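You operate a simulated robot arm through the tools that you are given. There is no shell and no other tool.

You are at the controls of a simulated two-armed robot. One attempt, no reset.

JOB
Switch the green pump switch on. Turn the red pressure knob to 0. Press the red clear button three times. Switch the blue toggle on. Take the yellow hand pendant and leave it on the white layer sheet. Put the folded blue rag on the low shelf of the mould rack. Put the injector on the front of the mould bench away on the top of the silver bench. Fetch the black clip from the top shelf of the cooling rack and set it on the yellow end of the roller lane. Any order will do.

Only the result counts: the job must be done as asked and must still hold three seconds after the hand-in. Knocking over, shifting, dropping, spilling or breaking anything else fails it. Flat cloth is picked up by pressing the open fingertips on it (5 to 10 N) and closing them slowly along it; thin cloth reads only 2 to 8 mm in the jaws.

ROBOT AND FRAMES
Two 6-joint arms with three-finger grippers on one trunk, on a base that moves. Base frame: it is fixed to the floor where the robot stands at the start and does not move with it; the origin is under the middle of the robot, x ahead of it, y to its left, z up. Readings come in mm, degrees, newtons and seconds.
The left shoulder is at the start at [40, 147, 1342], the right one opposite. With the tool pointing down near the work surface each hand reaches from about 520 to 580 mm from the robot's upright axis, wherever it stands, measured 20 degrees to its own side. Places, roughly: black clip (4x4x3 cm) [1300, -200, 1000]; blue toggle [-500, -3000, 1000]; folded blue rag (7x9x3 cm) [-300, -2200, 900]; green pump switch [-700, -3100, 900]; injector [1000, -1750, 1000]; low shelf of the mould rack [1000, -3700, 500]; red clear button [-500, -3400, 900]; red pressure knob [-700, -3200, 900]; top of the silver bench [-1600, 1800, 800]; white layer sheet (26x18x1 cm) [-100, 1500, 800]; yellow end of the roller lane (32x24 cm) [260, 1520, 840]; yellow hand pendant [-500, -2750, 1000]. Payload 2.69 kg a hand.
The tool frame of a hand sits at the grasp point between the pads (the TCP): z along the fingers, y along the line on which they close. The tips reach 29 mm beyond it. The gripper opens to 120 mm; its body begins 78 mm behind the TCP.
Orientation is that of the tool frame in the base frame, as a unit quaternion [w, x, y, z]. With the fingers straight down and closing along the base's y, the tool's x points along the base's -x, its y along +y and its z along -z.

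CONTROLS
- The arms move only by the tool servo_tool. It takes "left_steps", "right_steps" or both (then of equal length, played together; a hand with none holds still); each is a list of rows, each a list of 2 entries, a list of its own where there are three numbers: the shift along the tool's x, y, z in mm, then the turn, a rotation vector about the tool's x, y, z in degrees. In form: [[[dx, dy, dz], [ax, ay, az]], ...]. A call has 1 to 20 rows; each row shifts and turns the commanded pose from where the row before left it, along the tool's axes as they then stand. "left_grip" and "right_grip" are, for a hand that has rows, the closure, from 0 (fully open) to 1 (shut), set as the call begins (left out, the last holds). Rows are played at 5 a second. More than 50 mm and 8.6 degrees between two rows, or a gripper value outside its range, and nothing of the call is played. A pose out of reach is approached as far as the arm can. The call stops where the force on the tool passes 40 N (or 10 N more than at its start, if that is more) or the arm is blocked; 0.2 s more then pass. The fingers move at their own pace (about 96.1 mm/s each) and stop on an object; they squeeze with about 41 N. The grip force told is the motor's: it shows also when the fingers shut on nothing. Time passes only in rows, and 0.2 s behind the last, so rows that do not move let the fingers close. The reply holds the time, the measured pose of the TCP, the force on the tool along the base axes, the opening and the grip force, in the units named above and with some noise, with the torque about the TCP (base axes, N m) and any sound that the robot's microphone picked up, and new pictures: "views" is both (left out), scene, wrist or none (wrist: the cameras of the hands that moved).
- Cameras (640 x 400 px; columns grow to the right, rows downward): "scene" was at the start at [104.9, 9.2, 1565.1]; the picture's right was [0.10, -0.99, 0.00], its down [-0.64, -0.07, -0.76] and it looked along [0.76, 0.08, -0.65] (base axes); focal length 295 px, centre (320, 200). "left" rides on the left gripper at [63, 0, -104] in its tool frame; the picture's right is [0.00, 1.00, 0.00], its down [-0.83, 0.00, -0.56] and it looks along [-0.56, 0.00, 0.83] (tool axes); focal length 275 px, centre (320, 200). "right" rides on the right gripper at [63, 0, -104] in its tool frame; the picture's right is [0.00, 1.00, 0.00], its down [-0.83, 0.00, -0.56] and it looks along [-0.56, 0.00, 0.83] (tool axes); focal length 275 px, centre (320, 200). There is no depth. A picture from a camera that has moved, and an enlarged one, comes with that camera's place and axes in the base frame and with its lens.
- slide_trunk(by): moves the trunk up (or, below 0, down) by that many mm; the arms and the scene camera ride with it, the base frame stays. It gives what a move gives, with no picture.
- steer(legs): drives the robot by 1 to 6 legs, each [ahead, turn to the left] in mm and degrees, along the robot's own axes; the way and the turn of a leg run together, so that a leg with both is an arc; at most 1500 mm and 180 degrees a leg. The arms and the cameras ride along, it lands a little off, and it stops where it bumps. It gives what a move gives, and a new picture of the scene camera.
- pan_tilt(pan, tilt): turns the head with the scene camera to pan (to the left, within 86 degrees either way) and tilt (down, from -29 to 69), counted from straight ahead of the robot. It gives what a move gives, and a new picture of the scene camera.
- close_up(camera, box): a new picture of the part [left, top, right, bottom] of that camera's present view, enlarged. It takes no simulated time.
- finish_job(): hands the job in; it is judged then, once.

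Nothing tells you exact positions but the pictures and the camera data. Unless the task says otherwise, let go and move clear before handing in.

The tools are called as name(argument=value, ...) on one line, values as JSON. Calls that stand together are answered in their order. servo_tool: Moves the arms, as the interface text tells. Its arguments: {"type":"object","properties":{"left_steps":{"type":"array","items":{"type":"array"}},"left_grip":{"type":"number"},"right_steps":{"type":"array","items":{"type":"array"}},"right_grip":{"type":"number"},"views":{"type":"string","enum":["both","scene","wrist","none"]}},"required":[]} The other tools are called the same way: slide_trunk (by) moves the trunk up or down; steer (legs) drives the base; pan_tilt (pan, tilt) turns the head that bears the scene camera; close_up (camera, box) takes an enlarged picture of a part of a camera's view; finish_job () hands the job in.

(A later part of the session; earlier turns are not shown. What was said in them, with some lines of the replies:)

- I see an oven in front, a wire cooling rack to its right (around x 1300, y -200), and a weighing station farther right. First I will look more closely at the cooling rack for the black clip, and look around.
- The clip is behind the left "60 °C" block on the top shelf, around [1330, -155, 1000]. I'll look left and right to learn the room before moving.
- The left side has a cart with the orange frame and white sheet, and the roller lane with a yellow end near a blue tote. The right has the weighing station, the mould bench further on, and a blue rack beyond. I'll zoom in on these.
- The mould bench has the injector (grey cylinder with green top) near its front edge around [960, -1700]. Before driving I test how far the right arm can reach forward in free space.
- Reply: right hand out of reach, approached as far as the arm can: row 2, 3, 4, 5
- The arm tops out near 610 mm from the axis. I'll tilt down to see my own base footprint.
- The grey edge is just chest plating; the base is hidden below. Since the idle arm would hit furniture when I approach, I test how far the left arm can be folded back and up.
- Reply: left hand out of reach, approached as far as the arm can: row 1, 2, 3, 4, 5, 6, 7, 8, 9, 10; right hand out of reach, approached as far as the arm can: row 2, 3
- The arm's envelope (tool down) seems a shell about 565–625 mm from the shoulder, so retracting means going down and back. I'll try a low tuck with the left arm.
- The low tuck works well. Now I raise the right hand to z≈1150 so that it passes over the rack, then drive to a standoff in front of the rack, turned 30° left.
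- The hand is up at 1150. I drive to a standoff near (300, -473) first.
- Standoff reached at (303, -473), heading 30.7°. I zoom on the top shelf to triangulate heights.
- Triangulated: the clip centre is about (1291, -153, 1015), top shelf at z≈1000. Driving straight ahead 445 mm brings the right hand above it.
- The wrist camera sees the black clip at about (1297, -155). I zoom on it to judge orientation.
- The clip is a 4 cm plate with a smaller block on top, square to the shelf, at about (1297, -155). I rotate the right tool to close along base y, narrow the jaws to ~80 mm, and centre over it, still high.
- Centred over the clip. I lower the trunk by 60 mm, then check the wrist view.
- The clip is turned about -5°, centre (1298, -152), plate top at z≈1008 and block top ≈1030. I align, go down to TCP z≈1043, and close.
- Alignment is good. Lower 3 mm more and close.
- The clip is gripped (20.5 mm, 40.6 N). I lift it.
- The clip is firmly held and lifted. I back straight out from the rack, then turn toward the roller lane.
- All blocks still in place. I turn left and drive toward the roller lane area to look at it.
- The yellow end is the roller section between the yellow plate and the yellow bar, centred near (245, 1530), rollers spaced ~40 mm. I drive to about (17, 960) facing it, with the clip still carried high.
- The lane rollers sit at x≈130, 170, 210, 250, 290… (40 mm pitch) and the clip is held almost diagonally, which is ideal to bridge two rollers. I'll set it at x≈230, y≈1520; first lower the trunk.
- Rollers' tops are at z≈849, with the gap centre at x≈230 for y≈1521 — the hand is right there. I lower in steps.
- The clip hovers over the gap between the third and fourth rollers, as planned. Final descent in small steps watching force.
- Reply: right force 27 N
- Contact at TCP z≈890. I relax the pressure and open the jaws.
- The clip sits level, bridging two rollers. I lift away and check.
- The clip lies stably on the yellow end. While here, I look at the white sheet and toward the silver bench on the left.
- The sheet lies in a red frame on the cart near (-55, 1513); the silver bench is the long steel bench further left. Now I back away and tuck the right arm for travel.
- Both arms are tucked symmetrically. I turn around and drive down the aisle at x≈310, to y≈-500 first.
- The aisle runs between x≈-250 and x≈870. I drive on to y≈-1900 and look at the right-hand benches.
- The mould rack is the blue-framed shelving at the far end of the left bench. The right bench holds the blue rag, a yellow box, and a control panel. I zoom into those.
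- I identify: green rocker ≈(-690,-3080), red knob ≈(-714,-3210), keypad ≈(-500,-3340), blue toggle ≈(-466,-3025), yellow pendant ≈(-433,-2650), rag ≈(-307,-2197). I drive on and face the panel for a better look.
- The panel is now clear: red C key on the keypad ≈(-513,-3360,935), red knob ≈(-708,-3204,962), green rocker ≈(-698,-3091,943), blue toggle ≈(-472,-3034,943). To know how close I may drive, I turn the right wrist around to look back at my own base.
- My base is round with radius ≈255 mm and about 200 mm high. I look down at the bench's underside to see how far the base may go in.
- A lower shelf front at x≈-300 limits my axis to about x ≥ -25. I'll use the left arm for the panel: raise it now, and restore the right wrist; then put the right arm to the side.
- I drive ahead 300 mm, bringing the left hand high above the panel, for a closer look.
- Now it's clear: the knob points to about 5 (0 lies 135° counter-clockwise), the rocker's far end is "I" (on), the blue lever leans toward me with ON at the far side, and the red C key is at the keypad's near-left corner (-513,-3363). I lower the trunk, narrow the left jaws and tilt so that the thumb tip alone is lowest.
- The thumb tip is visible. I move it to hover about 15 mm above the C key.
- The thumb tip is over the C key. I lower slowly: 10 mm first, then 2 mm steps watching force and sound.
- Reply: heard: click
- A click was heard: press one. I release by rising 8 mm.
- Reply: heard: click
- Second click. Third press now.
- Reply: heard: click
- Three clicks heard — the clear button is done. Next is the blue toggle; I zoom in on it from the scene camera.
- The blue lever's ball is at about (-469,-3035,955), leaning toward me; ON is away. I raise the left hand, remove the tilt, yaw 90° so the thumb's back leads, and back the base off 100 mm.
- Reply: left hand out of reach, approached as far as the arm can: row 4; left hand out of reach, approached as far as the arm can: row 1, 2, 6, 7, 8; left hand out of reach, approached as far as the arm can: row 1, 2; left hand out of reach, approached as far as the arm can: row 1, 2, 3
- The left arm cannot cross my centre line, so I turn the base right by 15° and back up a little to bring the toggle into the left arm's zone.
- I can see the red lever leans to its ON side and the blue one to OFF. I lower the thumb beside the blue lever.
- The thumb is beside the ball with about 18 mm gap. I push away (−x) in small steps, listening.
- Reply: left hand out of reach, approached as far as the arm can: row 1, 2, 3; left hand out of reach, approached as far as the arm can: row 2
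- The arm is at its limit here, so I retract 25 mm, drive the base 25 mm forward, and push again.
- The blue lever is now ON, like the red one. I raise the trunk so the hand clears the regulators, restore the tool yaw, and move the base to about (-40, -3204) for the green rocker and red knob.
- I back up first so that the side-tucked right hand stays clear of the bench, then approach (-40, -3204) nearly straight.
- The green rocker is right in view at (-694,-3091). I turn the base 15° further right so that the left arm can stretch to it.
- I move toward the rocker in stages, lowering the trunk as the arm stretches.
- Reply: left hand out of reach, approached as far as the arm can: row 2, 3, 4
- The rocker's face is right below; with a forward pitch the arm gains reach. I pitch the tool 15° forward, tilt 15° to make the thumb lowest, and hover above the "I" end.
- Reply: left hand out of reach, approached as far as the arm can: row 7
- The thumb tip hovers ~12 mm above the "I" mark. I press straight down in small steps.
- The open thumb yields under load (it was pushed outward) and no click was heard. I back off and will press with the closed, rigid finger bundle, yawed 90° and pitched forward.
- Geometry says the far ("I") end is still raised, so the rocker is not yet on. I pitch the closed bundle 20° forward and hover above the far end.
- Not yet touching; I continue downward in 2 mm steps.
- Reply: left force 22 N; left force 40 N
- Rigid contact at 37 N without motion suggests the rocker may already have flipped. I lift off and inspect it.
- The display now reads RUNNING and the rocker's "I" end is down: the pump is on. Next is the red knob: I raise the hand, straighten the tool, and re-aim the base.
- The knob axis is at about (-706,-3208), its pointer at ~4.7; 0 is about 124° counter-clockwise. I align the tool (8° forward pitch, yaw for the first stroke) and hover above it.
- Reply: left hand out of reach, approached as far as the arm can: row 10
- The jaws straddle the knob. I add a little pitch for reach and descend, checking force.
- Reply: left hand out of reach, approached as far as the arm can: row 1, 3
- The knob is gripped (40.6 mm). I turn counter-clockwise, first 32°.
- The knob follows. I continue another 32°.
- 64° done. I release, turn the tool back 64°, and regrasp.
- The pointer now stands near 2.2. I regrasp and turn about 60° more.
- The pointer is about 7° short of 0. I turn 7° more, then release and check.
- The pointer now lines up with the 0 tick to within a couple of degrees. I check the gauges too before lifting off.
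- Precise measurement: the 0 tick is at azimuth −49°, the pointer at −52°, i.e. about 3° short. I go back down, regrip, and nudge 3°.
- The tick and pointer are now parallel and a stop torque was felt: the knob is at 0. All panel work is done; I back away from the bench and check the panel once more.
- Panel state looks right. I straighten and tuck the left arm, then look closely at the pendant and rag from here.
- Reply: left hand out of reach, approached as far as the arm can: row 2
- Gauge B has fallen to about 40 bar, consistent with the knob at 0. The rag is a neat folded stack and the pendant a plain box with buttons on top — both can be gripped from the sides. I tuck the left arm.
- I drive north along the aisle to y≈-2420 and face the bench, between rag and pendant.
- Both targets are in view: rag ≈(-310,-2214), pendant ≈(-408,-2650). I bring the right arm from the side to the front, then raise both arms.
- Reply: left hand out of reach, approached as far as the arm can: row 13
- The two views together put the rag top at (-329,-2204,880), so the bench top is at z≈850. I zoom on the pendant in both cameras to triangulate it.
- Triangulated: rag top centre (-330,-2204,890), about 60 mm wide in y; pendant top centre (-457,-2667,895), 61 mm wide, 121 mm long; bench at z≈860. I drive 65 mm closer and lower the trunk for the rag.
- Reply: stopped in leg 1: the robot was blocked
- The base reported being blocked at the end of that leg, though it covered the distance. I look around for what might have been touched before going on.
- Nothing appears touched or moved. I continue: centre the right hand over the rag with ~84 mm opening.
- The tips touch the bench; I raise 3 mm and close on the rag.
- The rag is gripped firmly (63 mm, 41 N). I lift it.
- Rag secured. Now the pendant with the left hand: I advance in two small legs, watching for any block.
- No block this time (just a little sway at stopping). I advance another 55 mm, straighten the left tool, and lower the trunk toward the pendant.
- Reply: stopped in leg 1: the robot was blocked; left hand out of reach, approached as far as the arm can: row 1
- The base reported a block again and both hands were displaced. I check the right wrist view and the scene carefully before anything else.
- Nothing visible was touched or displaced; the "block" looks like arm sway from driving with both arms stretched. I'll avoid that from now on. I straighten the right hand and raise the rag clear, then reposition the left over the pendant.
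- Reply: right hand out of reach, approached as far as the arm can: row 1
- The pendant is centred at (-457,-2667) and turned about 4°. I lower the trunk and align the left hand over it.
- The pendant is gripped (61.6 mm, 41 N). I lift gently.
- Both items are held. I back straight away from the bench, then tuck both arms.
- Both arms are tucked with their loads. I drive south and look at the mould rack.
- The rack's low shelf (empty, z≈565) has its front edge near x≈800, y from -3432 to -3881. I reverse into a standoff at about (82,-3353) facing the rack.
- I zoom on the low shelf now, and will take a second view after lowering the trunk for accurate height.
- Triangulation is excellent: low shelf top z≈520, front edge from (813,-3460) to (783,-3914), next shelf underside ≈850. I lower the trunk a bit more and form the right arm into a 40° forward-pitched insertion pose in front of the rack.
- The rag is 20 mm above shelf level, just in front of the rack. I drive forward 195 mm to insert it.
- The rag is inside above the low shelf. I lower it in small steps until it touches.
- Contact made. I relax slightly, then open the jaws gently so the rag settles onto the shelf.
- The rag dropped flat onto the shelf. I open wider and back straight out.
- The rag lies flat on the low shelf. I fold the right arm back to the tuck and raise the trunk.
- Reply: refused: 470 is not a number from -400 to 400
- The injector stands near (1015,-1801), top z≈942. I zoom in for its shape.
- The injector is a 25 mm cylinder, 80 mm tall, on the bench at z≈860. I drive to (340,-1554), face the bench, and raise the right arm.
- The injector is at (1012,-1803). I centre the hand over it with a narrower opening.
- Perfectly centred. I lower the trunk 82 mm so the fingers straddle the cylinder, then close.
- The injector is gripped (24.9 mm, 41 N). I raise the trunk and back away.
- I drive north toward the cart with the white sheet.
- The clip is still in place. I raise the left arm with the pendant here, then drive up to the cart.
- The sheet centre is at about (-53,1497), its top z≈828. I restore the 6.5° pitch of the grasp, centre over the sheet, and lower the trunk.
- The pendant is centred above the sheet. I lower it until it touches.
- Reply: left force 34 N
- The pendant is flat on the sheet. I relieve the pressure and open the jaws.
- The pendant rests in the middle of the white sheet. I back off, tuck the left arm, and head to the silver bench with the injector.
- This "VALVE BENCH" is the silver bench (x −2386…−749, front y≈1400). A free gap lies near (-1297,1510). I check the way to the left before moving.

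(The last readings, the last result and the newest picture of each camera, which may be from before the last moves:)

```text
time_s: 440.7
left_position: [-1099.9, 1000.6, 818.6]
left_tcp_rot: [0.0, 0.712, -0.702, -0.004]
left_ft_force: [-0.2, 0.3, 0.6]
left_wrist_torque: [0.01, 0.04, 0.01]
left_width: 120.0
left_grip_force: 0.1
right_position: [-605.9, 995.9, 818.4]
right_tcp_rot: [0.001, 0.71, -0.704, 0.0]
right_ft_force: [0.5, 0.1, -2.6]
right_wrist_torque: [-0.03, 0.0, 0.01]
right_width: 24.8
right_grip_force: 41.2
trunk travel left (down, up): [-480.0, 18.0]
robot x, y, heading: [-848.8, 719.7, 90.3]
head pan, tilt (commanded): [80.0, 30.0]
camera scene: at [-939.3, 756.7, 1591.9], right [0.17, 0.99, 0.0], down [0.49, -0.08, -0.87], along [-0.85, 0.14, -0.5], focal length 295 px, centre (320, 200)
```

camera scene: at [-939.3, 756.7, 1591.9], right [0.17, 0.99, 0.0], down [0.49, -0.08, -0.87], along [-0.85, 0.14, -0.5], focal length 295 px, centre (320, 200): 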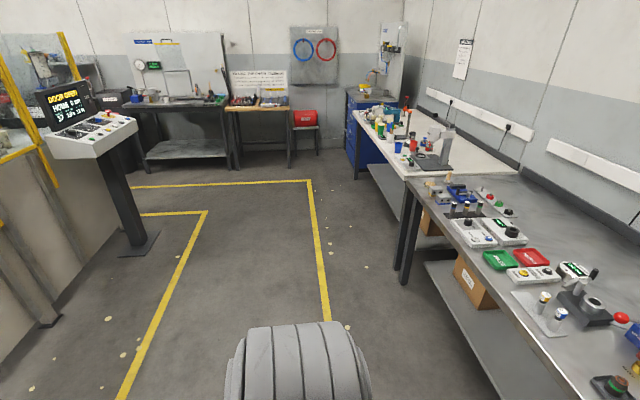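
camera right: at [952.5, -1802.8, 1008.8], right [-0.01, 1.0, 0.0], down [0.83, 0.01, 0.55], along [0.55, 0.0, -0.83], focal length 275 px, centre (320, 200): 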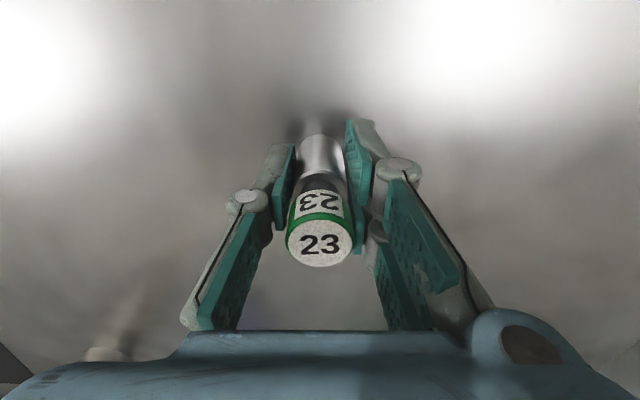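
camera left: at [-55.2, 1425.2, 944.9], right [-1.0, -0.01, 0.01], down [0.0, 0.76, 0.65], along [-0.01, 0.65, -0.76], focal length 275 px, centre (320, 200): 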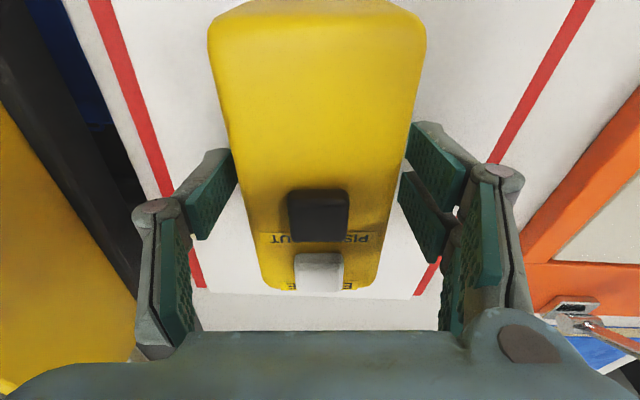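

steer(legs=[[0, 90], [695, 0], [0, -90.3]])

pan_tilt(pan=-10, tilt=40)

close_up(camera="scene", box=[200, 140, 500, 320])

```text
time_s: 452.2
left_position: [-1789.3, 997.8, 818.5]
left_tcp_rot: [0.0, -0.707, 0.707, 0.004]
left_ft_force: [-0.2, 0.4, 0.6]
left_wrist_torque: [0.01, 0.0, -0.04]
left_width: 120.2
left_grip_force: 0.0
right_position: [-1293.7, 987.3, 817.9]
right_tcp_rot: [-0.001, -0.704, 0.71, -0.001]
right_ft_force: [0.2, 0.1, -1.7]
right_wrist_torque: [0.0, 0.02, -0.02]
right_width: 24.8
right_grip_force: 41.5
trunk travel left (down, up): [-480.0, 18.0]
robot x, y, heading: [-1540.8, 711.1, 89.6]
head pan, tilt (commanded): [80.0, 30.0]
camera scene: at [-1631.6, 752.6, 1591.9], right [0.18, 0.98, 0.0], down [0.49, -0.09, -0.87], along [-0.85, 0.16, -0.5], focal length 295 px, centre (320, 200)
```

scene: 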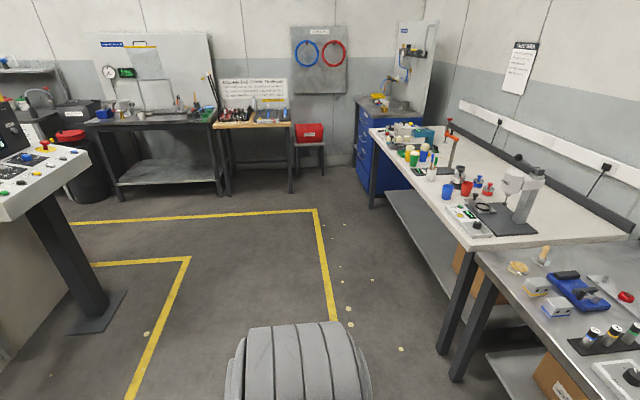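

```text
time_s: 453.8
left_position: [-1789.3, 999.8, 818.6]
left_tcp_rot: [-0.001, -0.706, 0.708, 0.004]
left_ft_force: [0.6, -0.1, 0.8]
left_wrist_torque: [-0.02, 0.0, -0.01]
left_width: 119.9
left_grip_force: 0.0
right_position: [-1293.4, 987.9, 818.2]
right_tcp_rot: [-0.001, -0.705, 0.709, 0.0]
right_ft_force: [0.3, 0.1, -2.3]
right_wrist_torque: [-0.01, -0.02, 0.0]
right_width: 24.7
right_grip_force: 40.5
trunk travel left (down, up): [-480.0, 18.0]
robot x, y, heading: [-1542.1, 712.8, 89.7]
head pan, tilt (commanded): [-10.0, 40.0]
camera scene: at [-1527.2, 819.9, 1576.5], right [0.98, -0.18, 0.0], down [-0.12, -0.63, -0.77], along [0.14, 0.75, -0.64], focal length 295 px, centre (320, 200)
```

scene: 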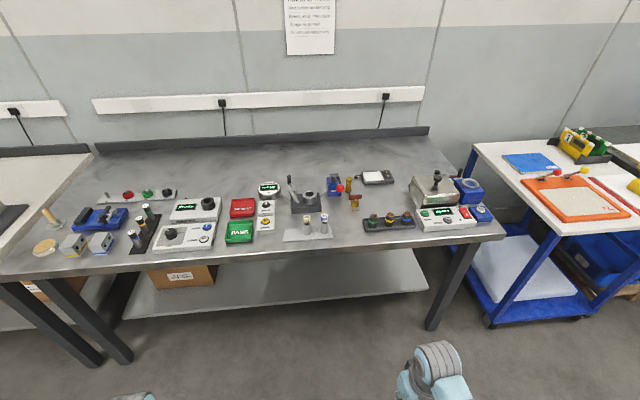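

```text
2.13 times, centred on (350, 230) of scene
camera zoom: at [-1527.2, 819.9, 1576.5], right [0.98, -0.18, 0.0], down [-0.12, -0.63, -0.77], along [0.14, 0.75, -0.64], focal length 630 px, centre (256, 136)
```

zoom: 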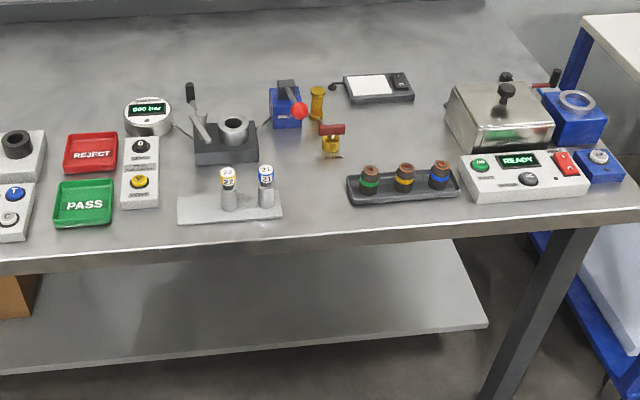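

The bench top is at z≈800 and the free gap's centre about (-1296,1535). I raise the right arm and drive up.

servo_tool(right_steps=[[[-25, 0, -10], [0, 0, 0]], [[-25, 0, -12], [0, 0, 0]], [[-30, 0, -20], [0, 0, 0]], [[-30, 0, -20], [0, 0, 0]], [[-30, 0, -20], [0, 0, 0]], [[-25, 0, -25], [0, 0, 0]], [[-25, 0, -25], [0, 0, 0]], [[-25, 0, -25], [0, 0, 0]], [[-20, 0, -28], [0, 0, 0]], [[-20, 0, -28], [0, 0, 0]], [[-20, 0, -28], [0, 0, 0]], [[-8, 0, -30], [0, 0, 0]], [[0, 0, 0], [0, 0, 0]]], views="none")

steer(legs=[[263, 0]])

pan_tilt(pan=-15, tilt=50)

```text
time_s: 456.6
left_position: [-1788.2, 999.8, 818.5]
left_tcp_rot: [-0.001, -0.706, 0.708, 0.004]
left_ft_force: [-0.1, 0.5, 0.2]
left_wrist_torque: [0.01, 0.01, 0.0]
left_width: 119.9
left_grip_force: 0.1
right_position: [-1291.9, 1271.0, 1088.7]
right_tcp_rot: [-0.001, -0.704, 0.71, -0.001]
right_ft_force: [-0.4, -0.6, -2.2]
right_wrist_torque: [-0.03, 0.0, -0.04]
right_width: 25.0
right_grip_force: 41.1
trunk travel left (down, up): [-480.0, 18.0]
robot x, y, heading: [-1539.4, 713.0, 89.8]
head pan, tilt (commanded): [-10.0, 40.0]
```

```text
time_s: 458.5
left_position: [-1787.9, 1256.3, 819.2]
left_tcp_rot: [0.001, -0.707, 0.708, 0.004]
left_ft_force: [-0.3, 0.4, -0.4]
left_wrist_torque: [0.03, 0.02, 0.0]
left_width: 120.1
left_grip_force: 0.1
right_position: [-1290.7, 1529.2, 1088.5]
right_tcp_rot: [0.0, -0.705, 0.709, 0.0]
right_ft_force: [0.0, 0.3, -2.5]
right_wrist_torque: [0.01, 0.03, -0.01]
right_width: 24.9
right_grip_force: 40.9
trunk travel left (down, up): [-480.0, 18.0]
robot x, y, heading: [-1540.4, 974.6, 89.8]
head pan, tilt (commanded): [-10.0, 40.0]
camera scene: at [-1525.8, 1076.5, 1576.8], right [0.98, -0.18, 0.0], down [-0.12, -0.63, -0.77], along [0.14, 0.76, -0.64], focal length 295 px, centre (320, 200)
```

scene: 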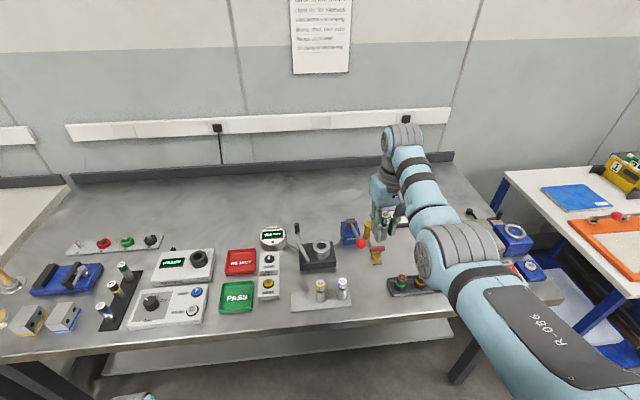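

```text
time_s: 459.2
left_position: [-1786.9, 1258.1, 819.0]
left_tcp_rot: [0.0, -0.706, 0.708, 0.004]
left_ft_force: [-0.4, -0.2, -0.2]
left_wrist_torque: [0.0, 0.01, -0.03]
left_width: 120.2
left_grip_force: 0.0
right_position: [-1289.9, 1531.6, 1086.7]
right_tcp_rot: [-0.001, -0.705, 0.709, -0.001]
right_ft_force: [-0.2, -0.1, -2.3]
right_wrist_torque: [-0.01, -0.02, 0.02]
right_width: 25.0
right_grip_force: 41.2
trunk travel left (down, up): [-480.0, 18.0]
robot x, y, heading: [-1541.9, 976.2, 89.8]
head pan, tilt (commanded): [-15.0, 50.0]
camera scene: at [-1520.6, 1070.9, 1562.4], right [0.96, -0.26, 0.0], down [-0.2, -0.74, -0.64], along [0.17, 0.62, -0.77], focal length 295 px, centre (320, 200)
```

scene: 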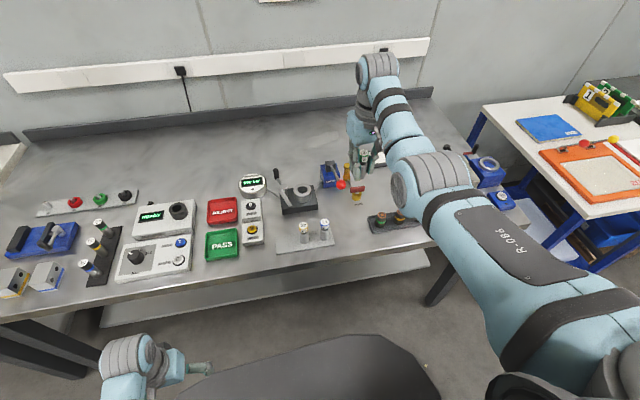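

close_up(camera="right", box=[0, 0, 640, 400])

close_up(camera="scene", box=[260, 150, 440, 270])

```text
1.00 times, centred on (320, 200) of right (not enlarged: the box is as wide or as high as the picture)
camera zoom: at [-1291.4, 1467.4, 1192.0], right [-1.0, 0.0, 0.0], down [0.0, 0.83, 0.55], along [0.0, 0.55, -0.83], focal length 275 px, centre (320, 200)
```

zoom: 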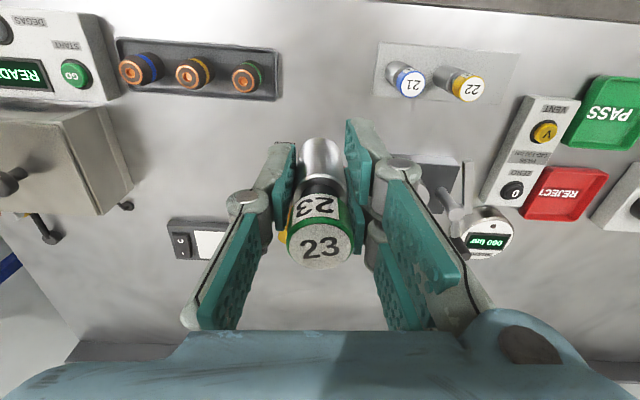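

```text
3.33 times, centred on (350, 210) of scene
camera zoom: at [-1520.6, 1070.9, 1562.4], right [0.96, -0.26, 0.0], down [-0.2, -0.74, -0.64], along [0.17, 0.62, -0.77], focal length 984 px, centre (220, 167)
```

zoom: 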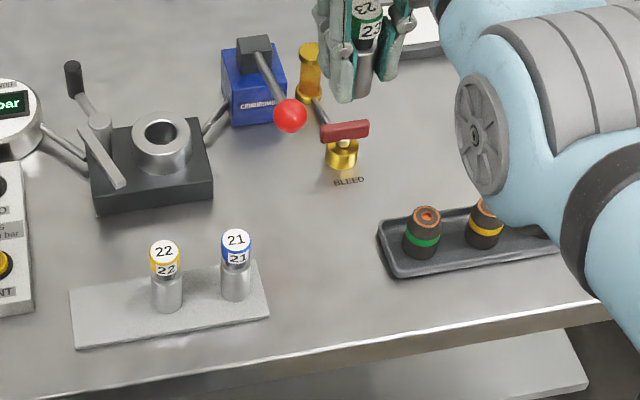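

The gap centre is x≈-1304. I shift 14 mm, then lower the trunk.

servo_tool(right_steps=[[[0, 7, 0], [0, 0, 0]], [[0, 7, 0], [0, 0, 0]], [[0, 0, 0], [0, 0, 0]]], views="none")

slide_trunk(by=-215)

close_up(camera="right", box=[0, 0, 640, 400])

close_up(camera="scene", box=[240, 100, 460, 250])

```text
time_s: 460.0
left_position: [-1787.3, 1258.7, 819.2]
left_tcp_rot: [0.0, 0.707, -0.707, -0.003]
left_ft_force: [0.2, 0.6, 0.3]
left_wrist_torque: [0.0, 0.02, 0.01]
left_width: 119.9
left_grip_force: 0.0
right_position: [-1305.2, 1532.1, 1087.7]
right_tcp_rot: [-0.002, -0.705, 0.709, 0.0]
right_ft_force: [0.0, 0.1, -1.7]
right_wrist_torque: [-0.02, -0.01, 0.0]
right_width: 24.8
right_grip_force: 41.0
trunk travel left (down, up): [-480.0, 18.0]
robot x, y, heading: [-1543.2, 974.5, 89.7]
head pan, tilt (commanded): [-15.0, 50.0]
```

```text
time_s: 462.3
left_position: [-1787.8, 1259.7, 603.3]
left_tcp_rot: [0.0, 0.707, -0.707, -0.002]
left_ft_force: [-0.1, 1.0, -0.7]
left_wrist_torque: [-0.02, -0.03, -0.01]
left_width: 120.1
left_grip_force: 0.1
right_position: [-1303.7, 1531.4, 872.1]
right_tcp_rot: [-0.002, -0.705, 0.709, 0.0]
right_ft_force: [0.1, -0.3, -1.7]
right_wrist_torque: [0.02, 0.03, 0.02]
right_width: 25.1
right_grip_force: 41.0
trunk travel left (down, up): [-265.0, 233.0]
robot x, y, heading: [-1539.1, 976.0, 89.8]
head pan, tilt (commanded): [-15.0, 50.0]
```

```text
1.00 times, centred on (320, 200) of right (not enlarged: the box is as wide or as high as the picture)
camera zoom: at [-1305.6, 1468.0, 976.3], right [-1.0, 0.0, 0.0], down [0.0, 0.83, 0.55], along [0.0, 0.55, -0.83], focal length 275 px, centre (320, 200)
```

zoom: 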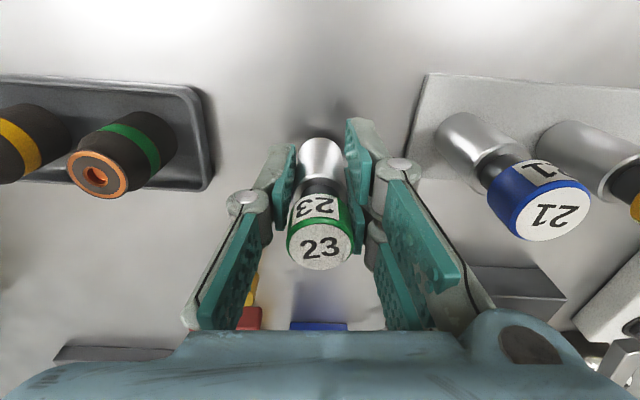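

```text
2.67 times, centred on (350, 175) of scene
camera zoom: at [-1520.6, 1071.5, 1347.1], right [0.96, -0.26, 0.0], down [-0.2, -0.74, -0.64], along [0.17, 0.62, -0.77], focal length 787 px, centre (240, 267)
```

zoom: 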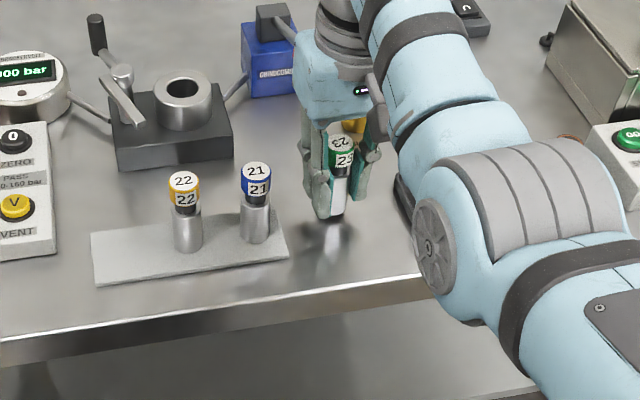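

Good placement between tray and plate. I lower to contact.

servo_tool(right_steps=[[[0, 0, 8], [0, 0, 0]], [[0, 0, 7], [0, 0, 0]], [[0, 0, 0], [0, 0, 0]]], views="none")

servo_tool(right_steps=[[[0, 0, 3], [0, 0, 0]], [[0, 0, 0], [0, 0, 0]]], views="none")

servo_tool(right_steps=[[[0, 0, 2], [0, 0, 0]], [[0, 0, 0], [0, 0, 0]]], views="none")

servo_tool(right_steps=[[[0, 0, 2], [0, 0, 0]], [[0, 0, 0], [0, 0, 0]]], views="none")

```text
time_s: 463.0
left_position: [-1787.4, 1257.7, 603.3]
left_tcp_rot: [0.001, -0.707, 0.708, 0.004]
left_ft_force: [0.0, -0.4, -0.2]
left_wrist_torque: [0.0, 0.0, 0.0]
left_width: 120.3
left_grip_force: 0.0
right_position: [-1304.9, 1532.8, 864.9]
right_tcp_rot: [0.007, -0.705, 0.709, 0.005]
right_ft_force: [-0.9, -5.9, 19.8]
right_wrist_torque: [-0.35, 0.08, 0.0]
right_width: 24.8
right_grip_force: 41.5
trunk travel left (down, up): [-265.0, 233.0]
robot x, y, heading: [-1543.0, 979.6, 89.6]
head pan, tilt (commanded): [-15.0, 50.0]
stopped in row 3 (right hand): the force on the tool passed its limit at 42 N (the readings are from after the stop); the commanded pose is now the measured one
```

```text
time_s: 463.6
left_position: [-1789.7, 1257.2, 603.8]
left_tcp_rot: [0.002, -0.707, 0.708, 0.005]
left_ft_force: [0.9, 0.5, 0.4]
left_wrist_torque: [-0.02, -0.03, -0.05]
left_width: 119.9
left_grip_force: 0.0
right_position: [-1305.0, 1533.6, 862.8]
right_tcp_rot: [0.009, -0.704, 0.71, 0.006]
right_ft_force: [3.4, 5.7, 38.0]
right_wrist_torque: [0.18, -0.07, -0.02]
right_width: 25.5
right_grip_force: 40.9
trunk travel left (down, up): [-265.0, 233.0]
robot x, y, heading: [-1538.2, 980.9, 89.7]
head pan, tilt (commanded): [-15.0, 50.0]
```

```text
time_s: 464.2
left_position: [-1787.9, 1256.1, 603.5]
left_tcp_rot: [0.002, -0.707, 0.708, 0.004]
left_ft_force: [0.2, 0.0, -0.5]
left_wrist_torque: [0.01, 0.0, -0.01]
left_width: 119.9
left_grip_force: 0.0
right_position: [-1304.3, 1533.4, 860.3]
right_tcp_rot: [0.009, -0.704, 0.71, 0.005]
right_ft_force: [4.6, 6.8, 40.1]
right_wrist_torque: [0.53, -0.2, 0.0]
right_width: 25.0
right_grip_force: 41.1
trunk travel left (down, up): [-265.0, 233.0]
robot x, y, heading: [-1541.4, 979.4, 89.9]
head pan, tilt (commanded): [-15.0, 50.0]
```

```text
time_s: 464.8
left_position: [-1788.4, 1257.0, 604.3]
left_tcp_rot: [0.002, -0.706, 0.708, 0.005]
left_ft_force: [0.1, 0.1, 0.5]
left_wrist_torque: [0.04, 0.03, 0.01]
left_width: 120.0
left_grip_force: 0.0
right_position: [-1305.4, 1531.0, 858.9]
right_tcp_rot: [0.008, -0.704, 0.71, 0.005]
right_ft_force: [5.7, 7.0, 39.9]
right_wrist_torque: [0.5, -0.19, -0.04]
right_width: 24.9
right_grip_force: 40.9
trunk travel left (down, up): [-265.0, 233.0]
robot x, y, heading: [-1541.6, 976.7, 90.0]
head pan, tilt (commanded): [-15.0, 50.0]
```

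Contact came earlier than expected (bench ≈ 819) and I pushed a bit too far, so I relieve the force now.

servo_tool(right_steps=[[[0, 0, -2.5], [0, 0, 0]], [[0, 0, 0], [0, 0, 0]]], views="wrist")

```text
time_s: 465.4
left_position: [-1787.0, 1256.7, 604.7]
left_tcp_rot: [0.001, -0.707, 0.707, 0.003]
left_ft_force: [0.1, 0.7, 0.7]
left_wrist_torque: [0.01, 0.0, -0.04]
left_width: 120.3
left_grip_force: 0.1
right_position: [-1305.5, 1532.3, 858.5]
right_tcp_rot: [0.006, -0.705, 0.709, 0.004]
right_ft_force: [3.9, 4.4, 25.4]
right_wrist_torque: [0.44, -0.1, -0.03]
right_width: 24.9
right_grip_force: 41.2
trunk travel left (down, up): [-265.0, 233.0]
robot x, y, heading: [-1542.0, 973.6, 90.1]
head pan, tilt (commanded): [-15.0, 50.0]
camera right: at [-1306.0, 1466.7, 962.1], right [-1.0, 0.0, 0.0], down [0.0, 0.82, 0.57], along [0.0, 0.57, -0.82], focal length 275 px, centre (320, 200)
```

right: 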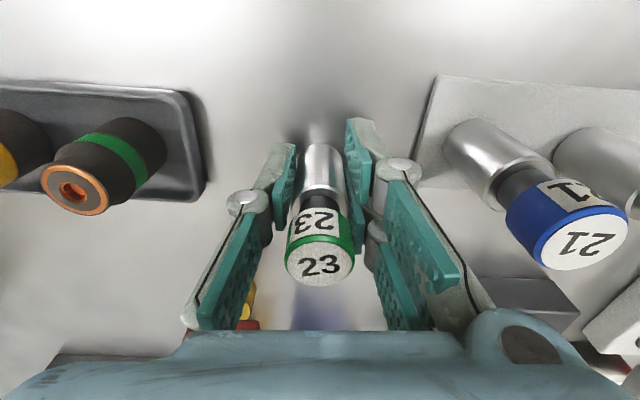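

servo_tool(right_steps=[[[0, 0, -2.6], [0, 0, 0]], [[0, 0, 0], [0, 0, 0]]], views="none")

```text
time_s: 466.0
left_position: [-1787.2, 1259.8, 603.5]
left_tcp_rot: [0.001, -0.707, 0.708, 0.004]
left_ft_force: [-0.5, 0.4, 0.1]
left_wrist_torque: [-0.04, 0.0, -0.01]
left_width: 120.1
left_grip_force: 0.0
right_position: [-1305.9, 1532.9, 858.0]
right_tcp_rot: [0.005, -0.704, 0.71, 0.003]
right_ft_force: [-0.5, -0.8, 2.7]
right_wrist_torque: [0.01, 0.02, 0.03]
right_width: 24.9
right_grip_force: 40.9
trunk travel left (down, up): [-265.0, 233.0]
robot x, y, heading: [-1540.0, 976.8, 89.7]
head pan, tilt (commanded): [-15.0, 50.0]
```

Contact force is now only 3 N. I open the jaws gently.

servo_tool(right_steps=[[[0, 0, 0], [0, 0, 0]], [[0, 0, 0], [0, 0, 0]], [[0, 0, 0], [0, 0, 0]]], right_grip=0.65, views="wrist")

close_up(camera="scene", box=[300, 130, 420, 210])

```text
time_s: 466.8
left_position: [-1787.7, 1258.0, 602.6]
left_tcp_rot: [0.0, -0.707, 0.707, 0.003]
left_ft_force: [0.0, 0.4, 0.6]
left_wrist_torque: [-0.02, 0.0, 0.0]
left_width: 120.1
left_grip_force: 0.0
right_position: [-1304.2, 1536.0, 860.5]
right_tcp_rot: [0.005, -0.704, 0.71, 0.004]
right_ft_force: [0.2, 0.2, 0.0]
right_wrist_torque: [0.01, -0.03, -0.01]
right_width: 41.8
right_grip_force: 0.0
trunk travel left (down, up): [-265.0, 233.0]
robot x, y, heading: [-1541.1, 977.0, 89.8]
head pan, tilt (commanded): [-15.0, 50.0]
camera right: at [-1305.0, 1469.6, 963.1], right [-1.0, 0.0, 0.0], down [0.0, 0.82, 0.57], along [0.0, 0.57, -0.82], focal length 275 px, centre (320, 200)
```

right: 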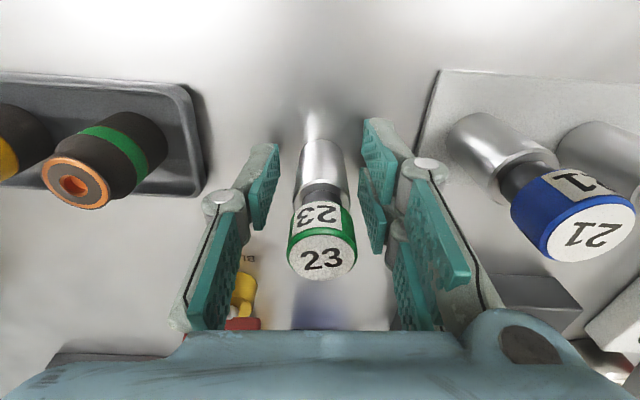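

```text
5.00 times, centred on (360, 170) of scene
camera zoom: at [-1520.6, 1071.5, 1347.1], right [0.96, -0.26, 0.0], down [-0.2, -0.74, -0.64], along [0.17, 0.62, -0.77], focal length 1476 px, centre (120, 350)
```

zoom: 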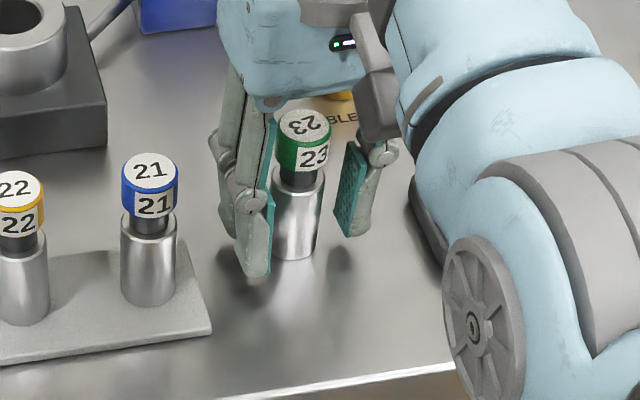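

The injector stands upright on its own. I raise the trunk straight up, then back away.

slide_trunk(by=40)

slide_trunk(by=180)

close_up(camera="scene", box=[240, 140, 460, 290])

close_up(camera="right", box=[160, 0, 480, 240])

```text
time_s: 467.6
left_position: [-1787.6, 1258.9, 642.7]
left_tcp_rot: [-0.001, -0.706, 0.708, 0.002]
left_ft_force: [0.8, -0.3, 0.1]
left_wrist_torque: [-0.02, 0.0, 0.0]
left_width: 120.1
left_grip_force: 0.0
right_position: [-1304.3, 1535.2, 899.2]
right_tcp_rot: [0.005, -0.704, 0.71, 0.004]
right_ft_force: [-0.3, 0.0, -0.2]
right_wrist_torque: [0.0, -0.02, 0.0]
right_width: 42.1
right_grip_force: 0.1
trunk travel left (down, up): [-305.0, 193.0]
robot x, y, heading: [-1539.5, 976.0, 89.6]
head pan, tilt (commanded): [-15.0, 50.0]
```

```text
time_s: 469.6
left_position: [-1787.0, 1259.4, 823.8]
left_tcp_rot: [-0.001, -0.706, 0.708, 0.003]
left_ft_force: [0.2, -0.4, 0.0]
left_wrist_torque: [0.0, 0.0, 0.0]
left_width: 119.9
left_grip_force: 0.0
right_position: [-1304.4, 1535.8, 1079.4]
right_tcp_rot: [0.005, -0.704, 0.71, 0.004]
right_ft_force: [-1.2, -0.3, 0.0]
right_wrist_torque: [-0.01, 0.0, 0.01]
right_width: 42.0
right_grip_force: 0.1
trunk travel left (down, up): [-485.0, 13.0]
robot x, y, heading: [-1539.3, 973.8, 89.7]
head pan, tilt (commanded): [-15.0, 50.0]
```

```text
2.67 times, centred on (350, 215) of scene
camera zoom: at [-1520.7, 1071.3, 1567.4], right [0.96, -0.26, 0.0], down [-0.2, -0.74, -0.64], along [0.17, 0.62, -0.77], focal length 787 px, centre (240, 160)
```

zoom: 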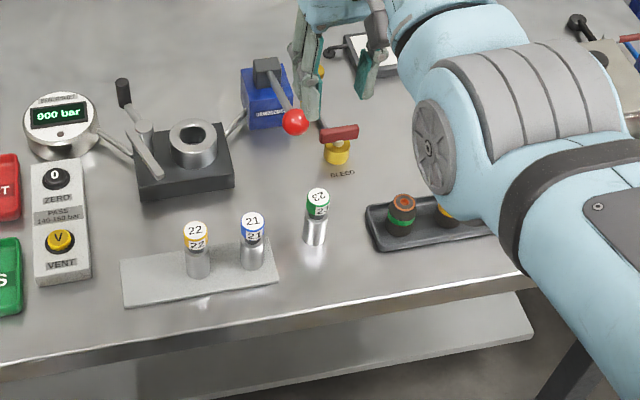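

```text
1.67 times, centred on (320, 120) of right
camera zoom: at [-1305.0, 1469.5, 1183.4], right [-1.0, 0.0, 0.0], down [0.0, 0.82, 0.57], along [0.0, 0.57, -0.82], focal length 459 px, centre (320, 333)
```

zoom: 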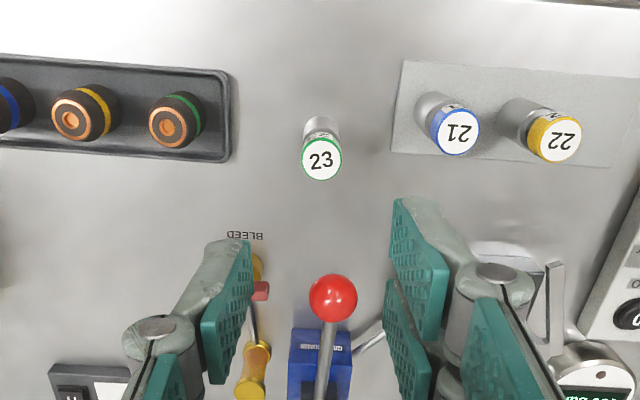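

The injector "23" stands upright on the silver bench. I back clear, take a last look, and tuck the right arm.

steer(legs=[[-350, 0]])

pan_tilt(pan=-20, tilt=35)

close_up(camera="scene", box=[150, 100, 470, 320])

close_up(camera="scene", box=[400, 80, 640, 260])

```text
time_s: 471.9
left_position: [-1789.4, 909.2, 822.7]
left_tcp_rot: [0.002, 0.708, -0.706, -0.002]
left_ft_force: [0.3, 0.7, 0.3]
left_wrist_torque: [0.01, -0.02, -0.03]
left_width: 120.2
left_grip_force: 0.0
right_position: [-1307.1, 1187.3, 1078.1]
right_tcp_rot: [0.004, -0.705, 0.709, 0.002]
right_ft_force: [-1.2, 0.4, 0.5]
right_wrist_torque: [-0.02, 0.02, 0.0]
right_width: 42.2
right_grip_force: 0.1
trunk travel left (down, up): [-485.0, 13.0]
robot x, y, heading: [-1540.0, 624.2, 89.8]
head pan, tilt (commanded): [-15.0, 50.0]
camera scene: at [-1522.6, 724.1, 1566.9], right [0.97, -0.26, 0.0], down [-0.2, -0.74, -0.64], along [0.17, 0.62, -0.77], focal length 295 px, centre (320, 200)
```

scene: 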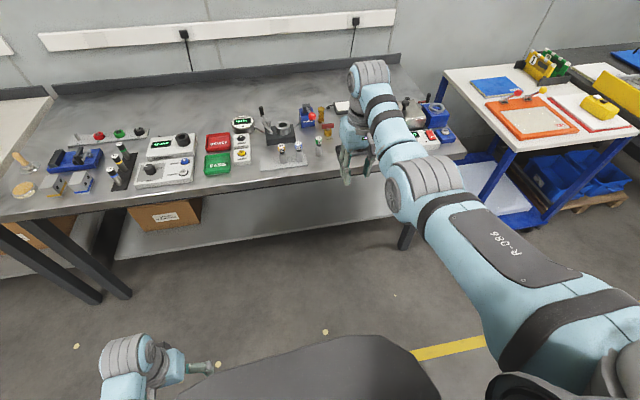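

```text
time_s: 472.7
left_position: [-1789.7, 907.8, 823.5]
left_tcp_rot: [0.0, 0.708, -0.706, -0.004]
left_ft_force: [-0.7, 0.4, -1.3]
left_wrist_torque: [0.01, 0.0, 0.03]
left_width: 120.0
left_grip_force: 0.0
right_position: [-1308.2, 1184.4, 1080.0]
right_tcp_rot: [0.005, -0.705, 0.709, 0.005]
right_ft_force: [0.4, 0.0, -0.1]
right_wrist_torque: [0.02, 0.02, 0.0]
right_width: 41.9
right_grip_force: 0.0
trunk travel left (down, up): [-485.0, 13.0]
robot x, y, heading: [-1545.8, 625.2, 89.7]
head pan, tilt (commanded): [-20.0, 35.0]
camera scene: at [-1512.4, 728.9, 1588.8], right [0.94, -0.34, 0.0], down [-0.2, -0.54, -0.82], along [0.28, 0.77, -0.57], focal length 295 px, centre (320, 200)
```

scene: 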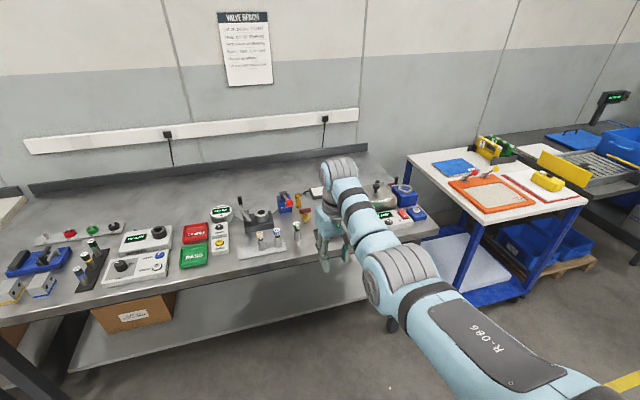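

```text
1.82 times, centred on (310, 210) of scene
camera zoom: at [-1512.4, 728.9, 1588.8], right [0.94, -0.34, 0.0], down [-0.2, -0.54, -0.82], along [0.28, 0.77, -0.57], focal length 536 px, centre (338, 182)
```

zoom: 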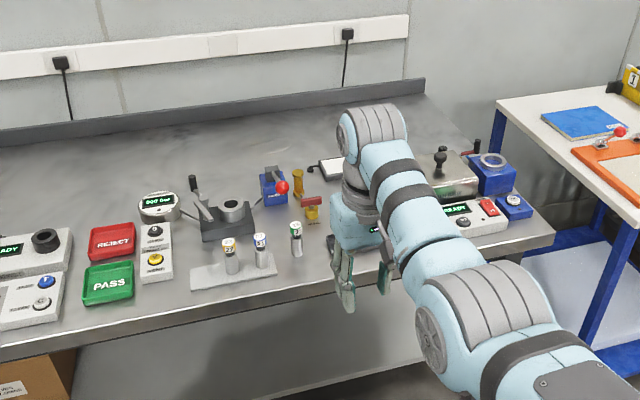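

```text
2.22 times, centred on (520, 170) of scene
camera zoom: at [-1512.4, 728.9, 1588.8], right [0.94, -0.34, 0.0], down [-0.2, -0.54, -0.82], along [0.28, 0.77, -0.57], focal length 656 px, centre (-124, 267)
```

zoom: 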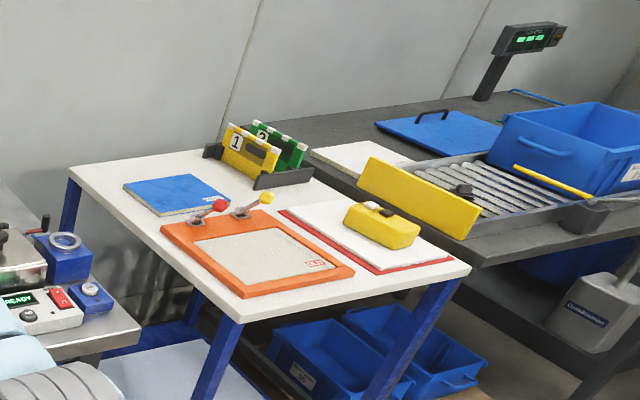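

All eight parts are done, both hands are empty and clear, and nothing looks displaced in the last views. I hand the job in.

- **Pump:** the green switch is on and the display reads RUNNING.
- **Pressure knob:** the red knob is turned to 0, where I felt it reach its stop.
- **Clear button:** pressed three times, with three clicks heard.
- **Blue toggle:** its lever is over on the ON side.
- **Pendant:** it lies on the white layer sheet.
- **Rag:** it lies flat on the low shelf of the mould rack.
- **Injector:** it stands upright on the silver bench. I pressed it down harder than intended (about 40 N) while setting it, and it looks undamaged.
- **Clip:** it rests on the yellow end of the roller lane.

The base reported a block twice while I was picking up the rag and the pendant. I looked around both times and saw nothing touched or moved, but I found no cause for it.

finish_job()

```text
The job is handed in.
```

I have handed in the job with all eight parts done. The hand-in gave no result back, so this is what I saw and heard while working.

| Task | Final state |
|---|---|
| Green pump switch | On; the display changed from READY to RUNNING |
| Red pressure knob | At 0; the pointer lines up with the 0 tick and I felt the stop |
| Red clear button | Pressed three times, with one click heard each time |
| Blue toggle | Lever over on the ON side |
| Yellow pendant | Lying in the middle of the white layer sheet |
| Blue rag | Lying flat on the empty shelf at about 520 mm, which I took as the low shelf from the rough position given |
| Injector | Standing upright in a free gap on the silver bench |
| Black clip | On the yellow end of the roller lane, resting across two rollers |

- **Force on the injector:** I pushed it onto the bench harder than intended, about 40 N, because the bench was higher than I had estimated. It looked undamaged and stood on its own after I let go.
- **Rag release:** I let go of the rag with one edge on the shelf, and its far end tipped down a few centimetres to lie flat.
- **Base reported as blocked:** this happened twice while I was collecting the rag and the pendant with both arms stretched out. I looked around each time and saw nothing touched or moved. I found no cause; I think it was the arms swaying.

I last saw the panel controls right after setting them and did not go back to check before handing in.
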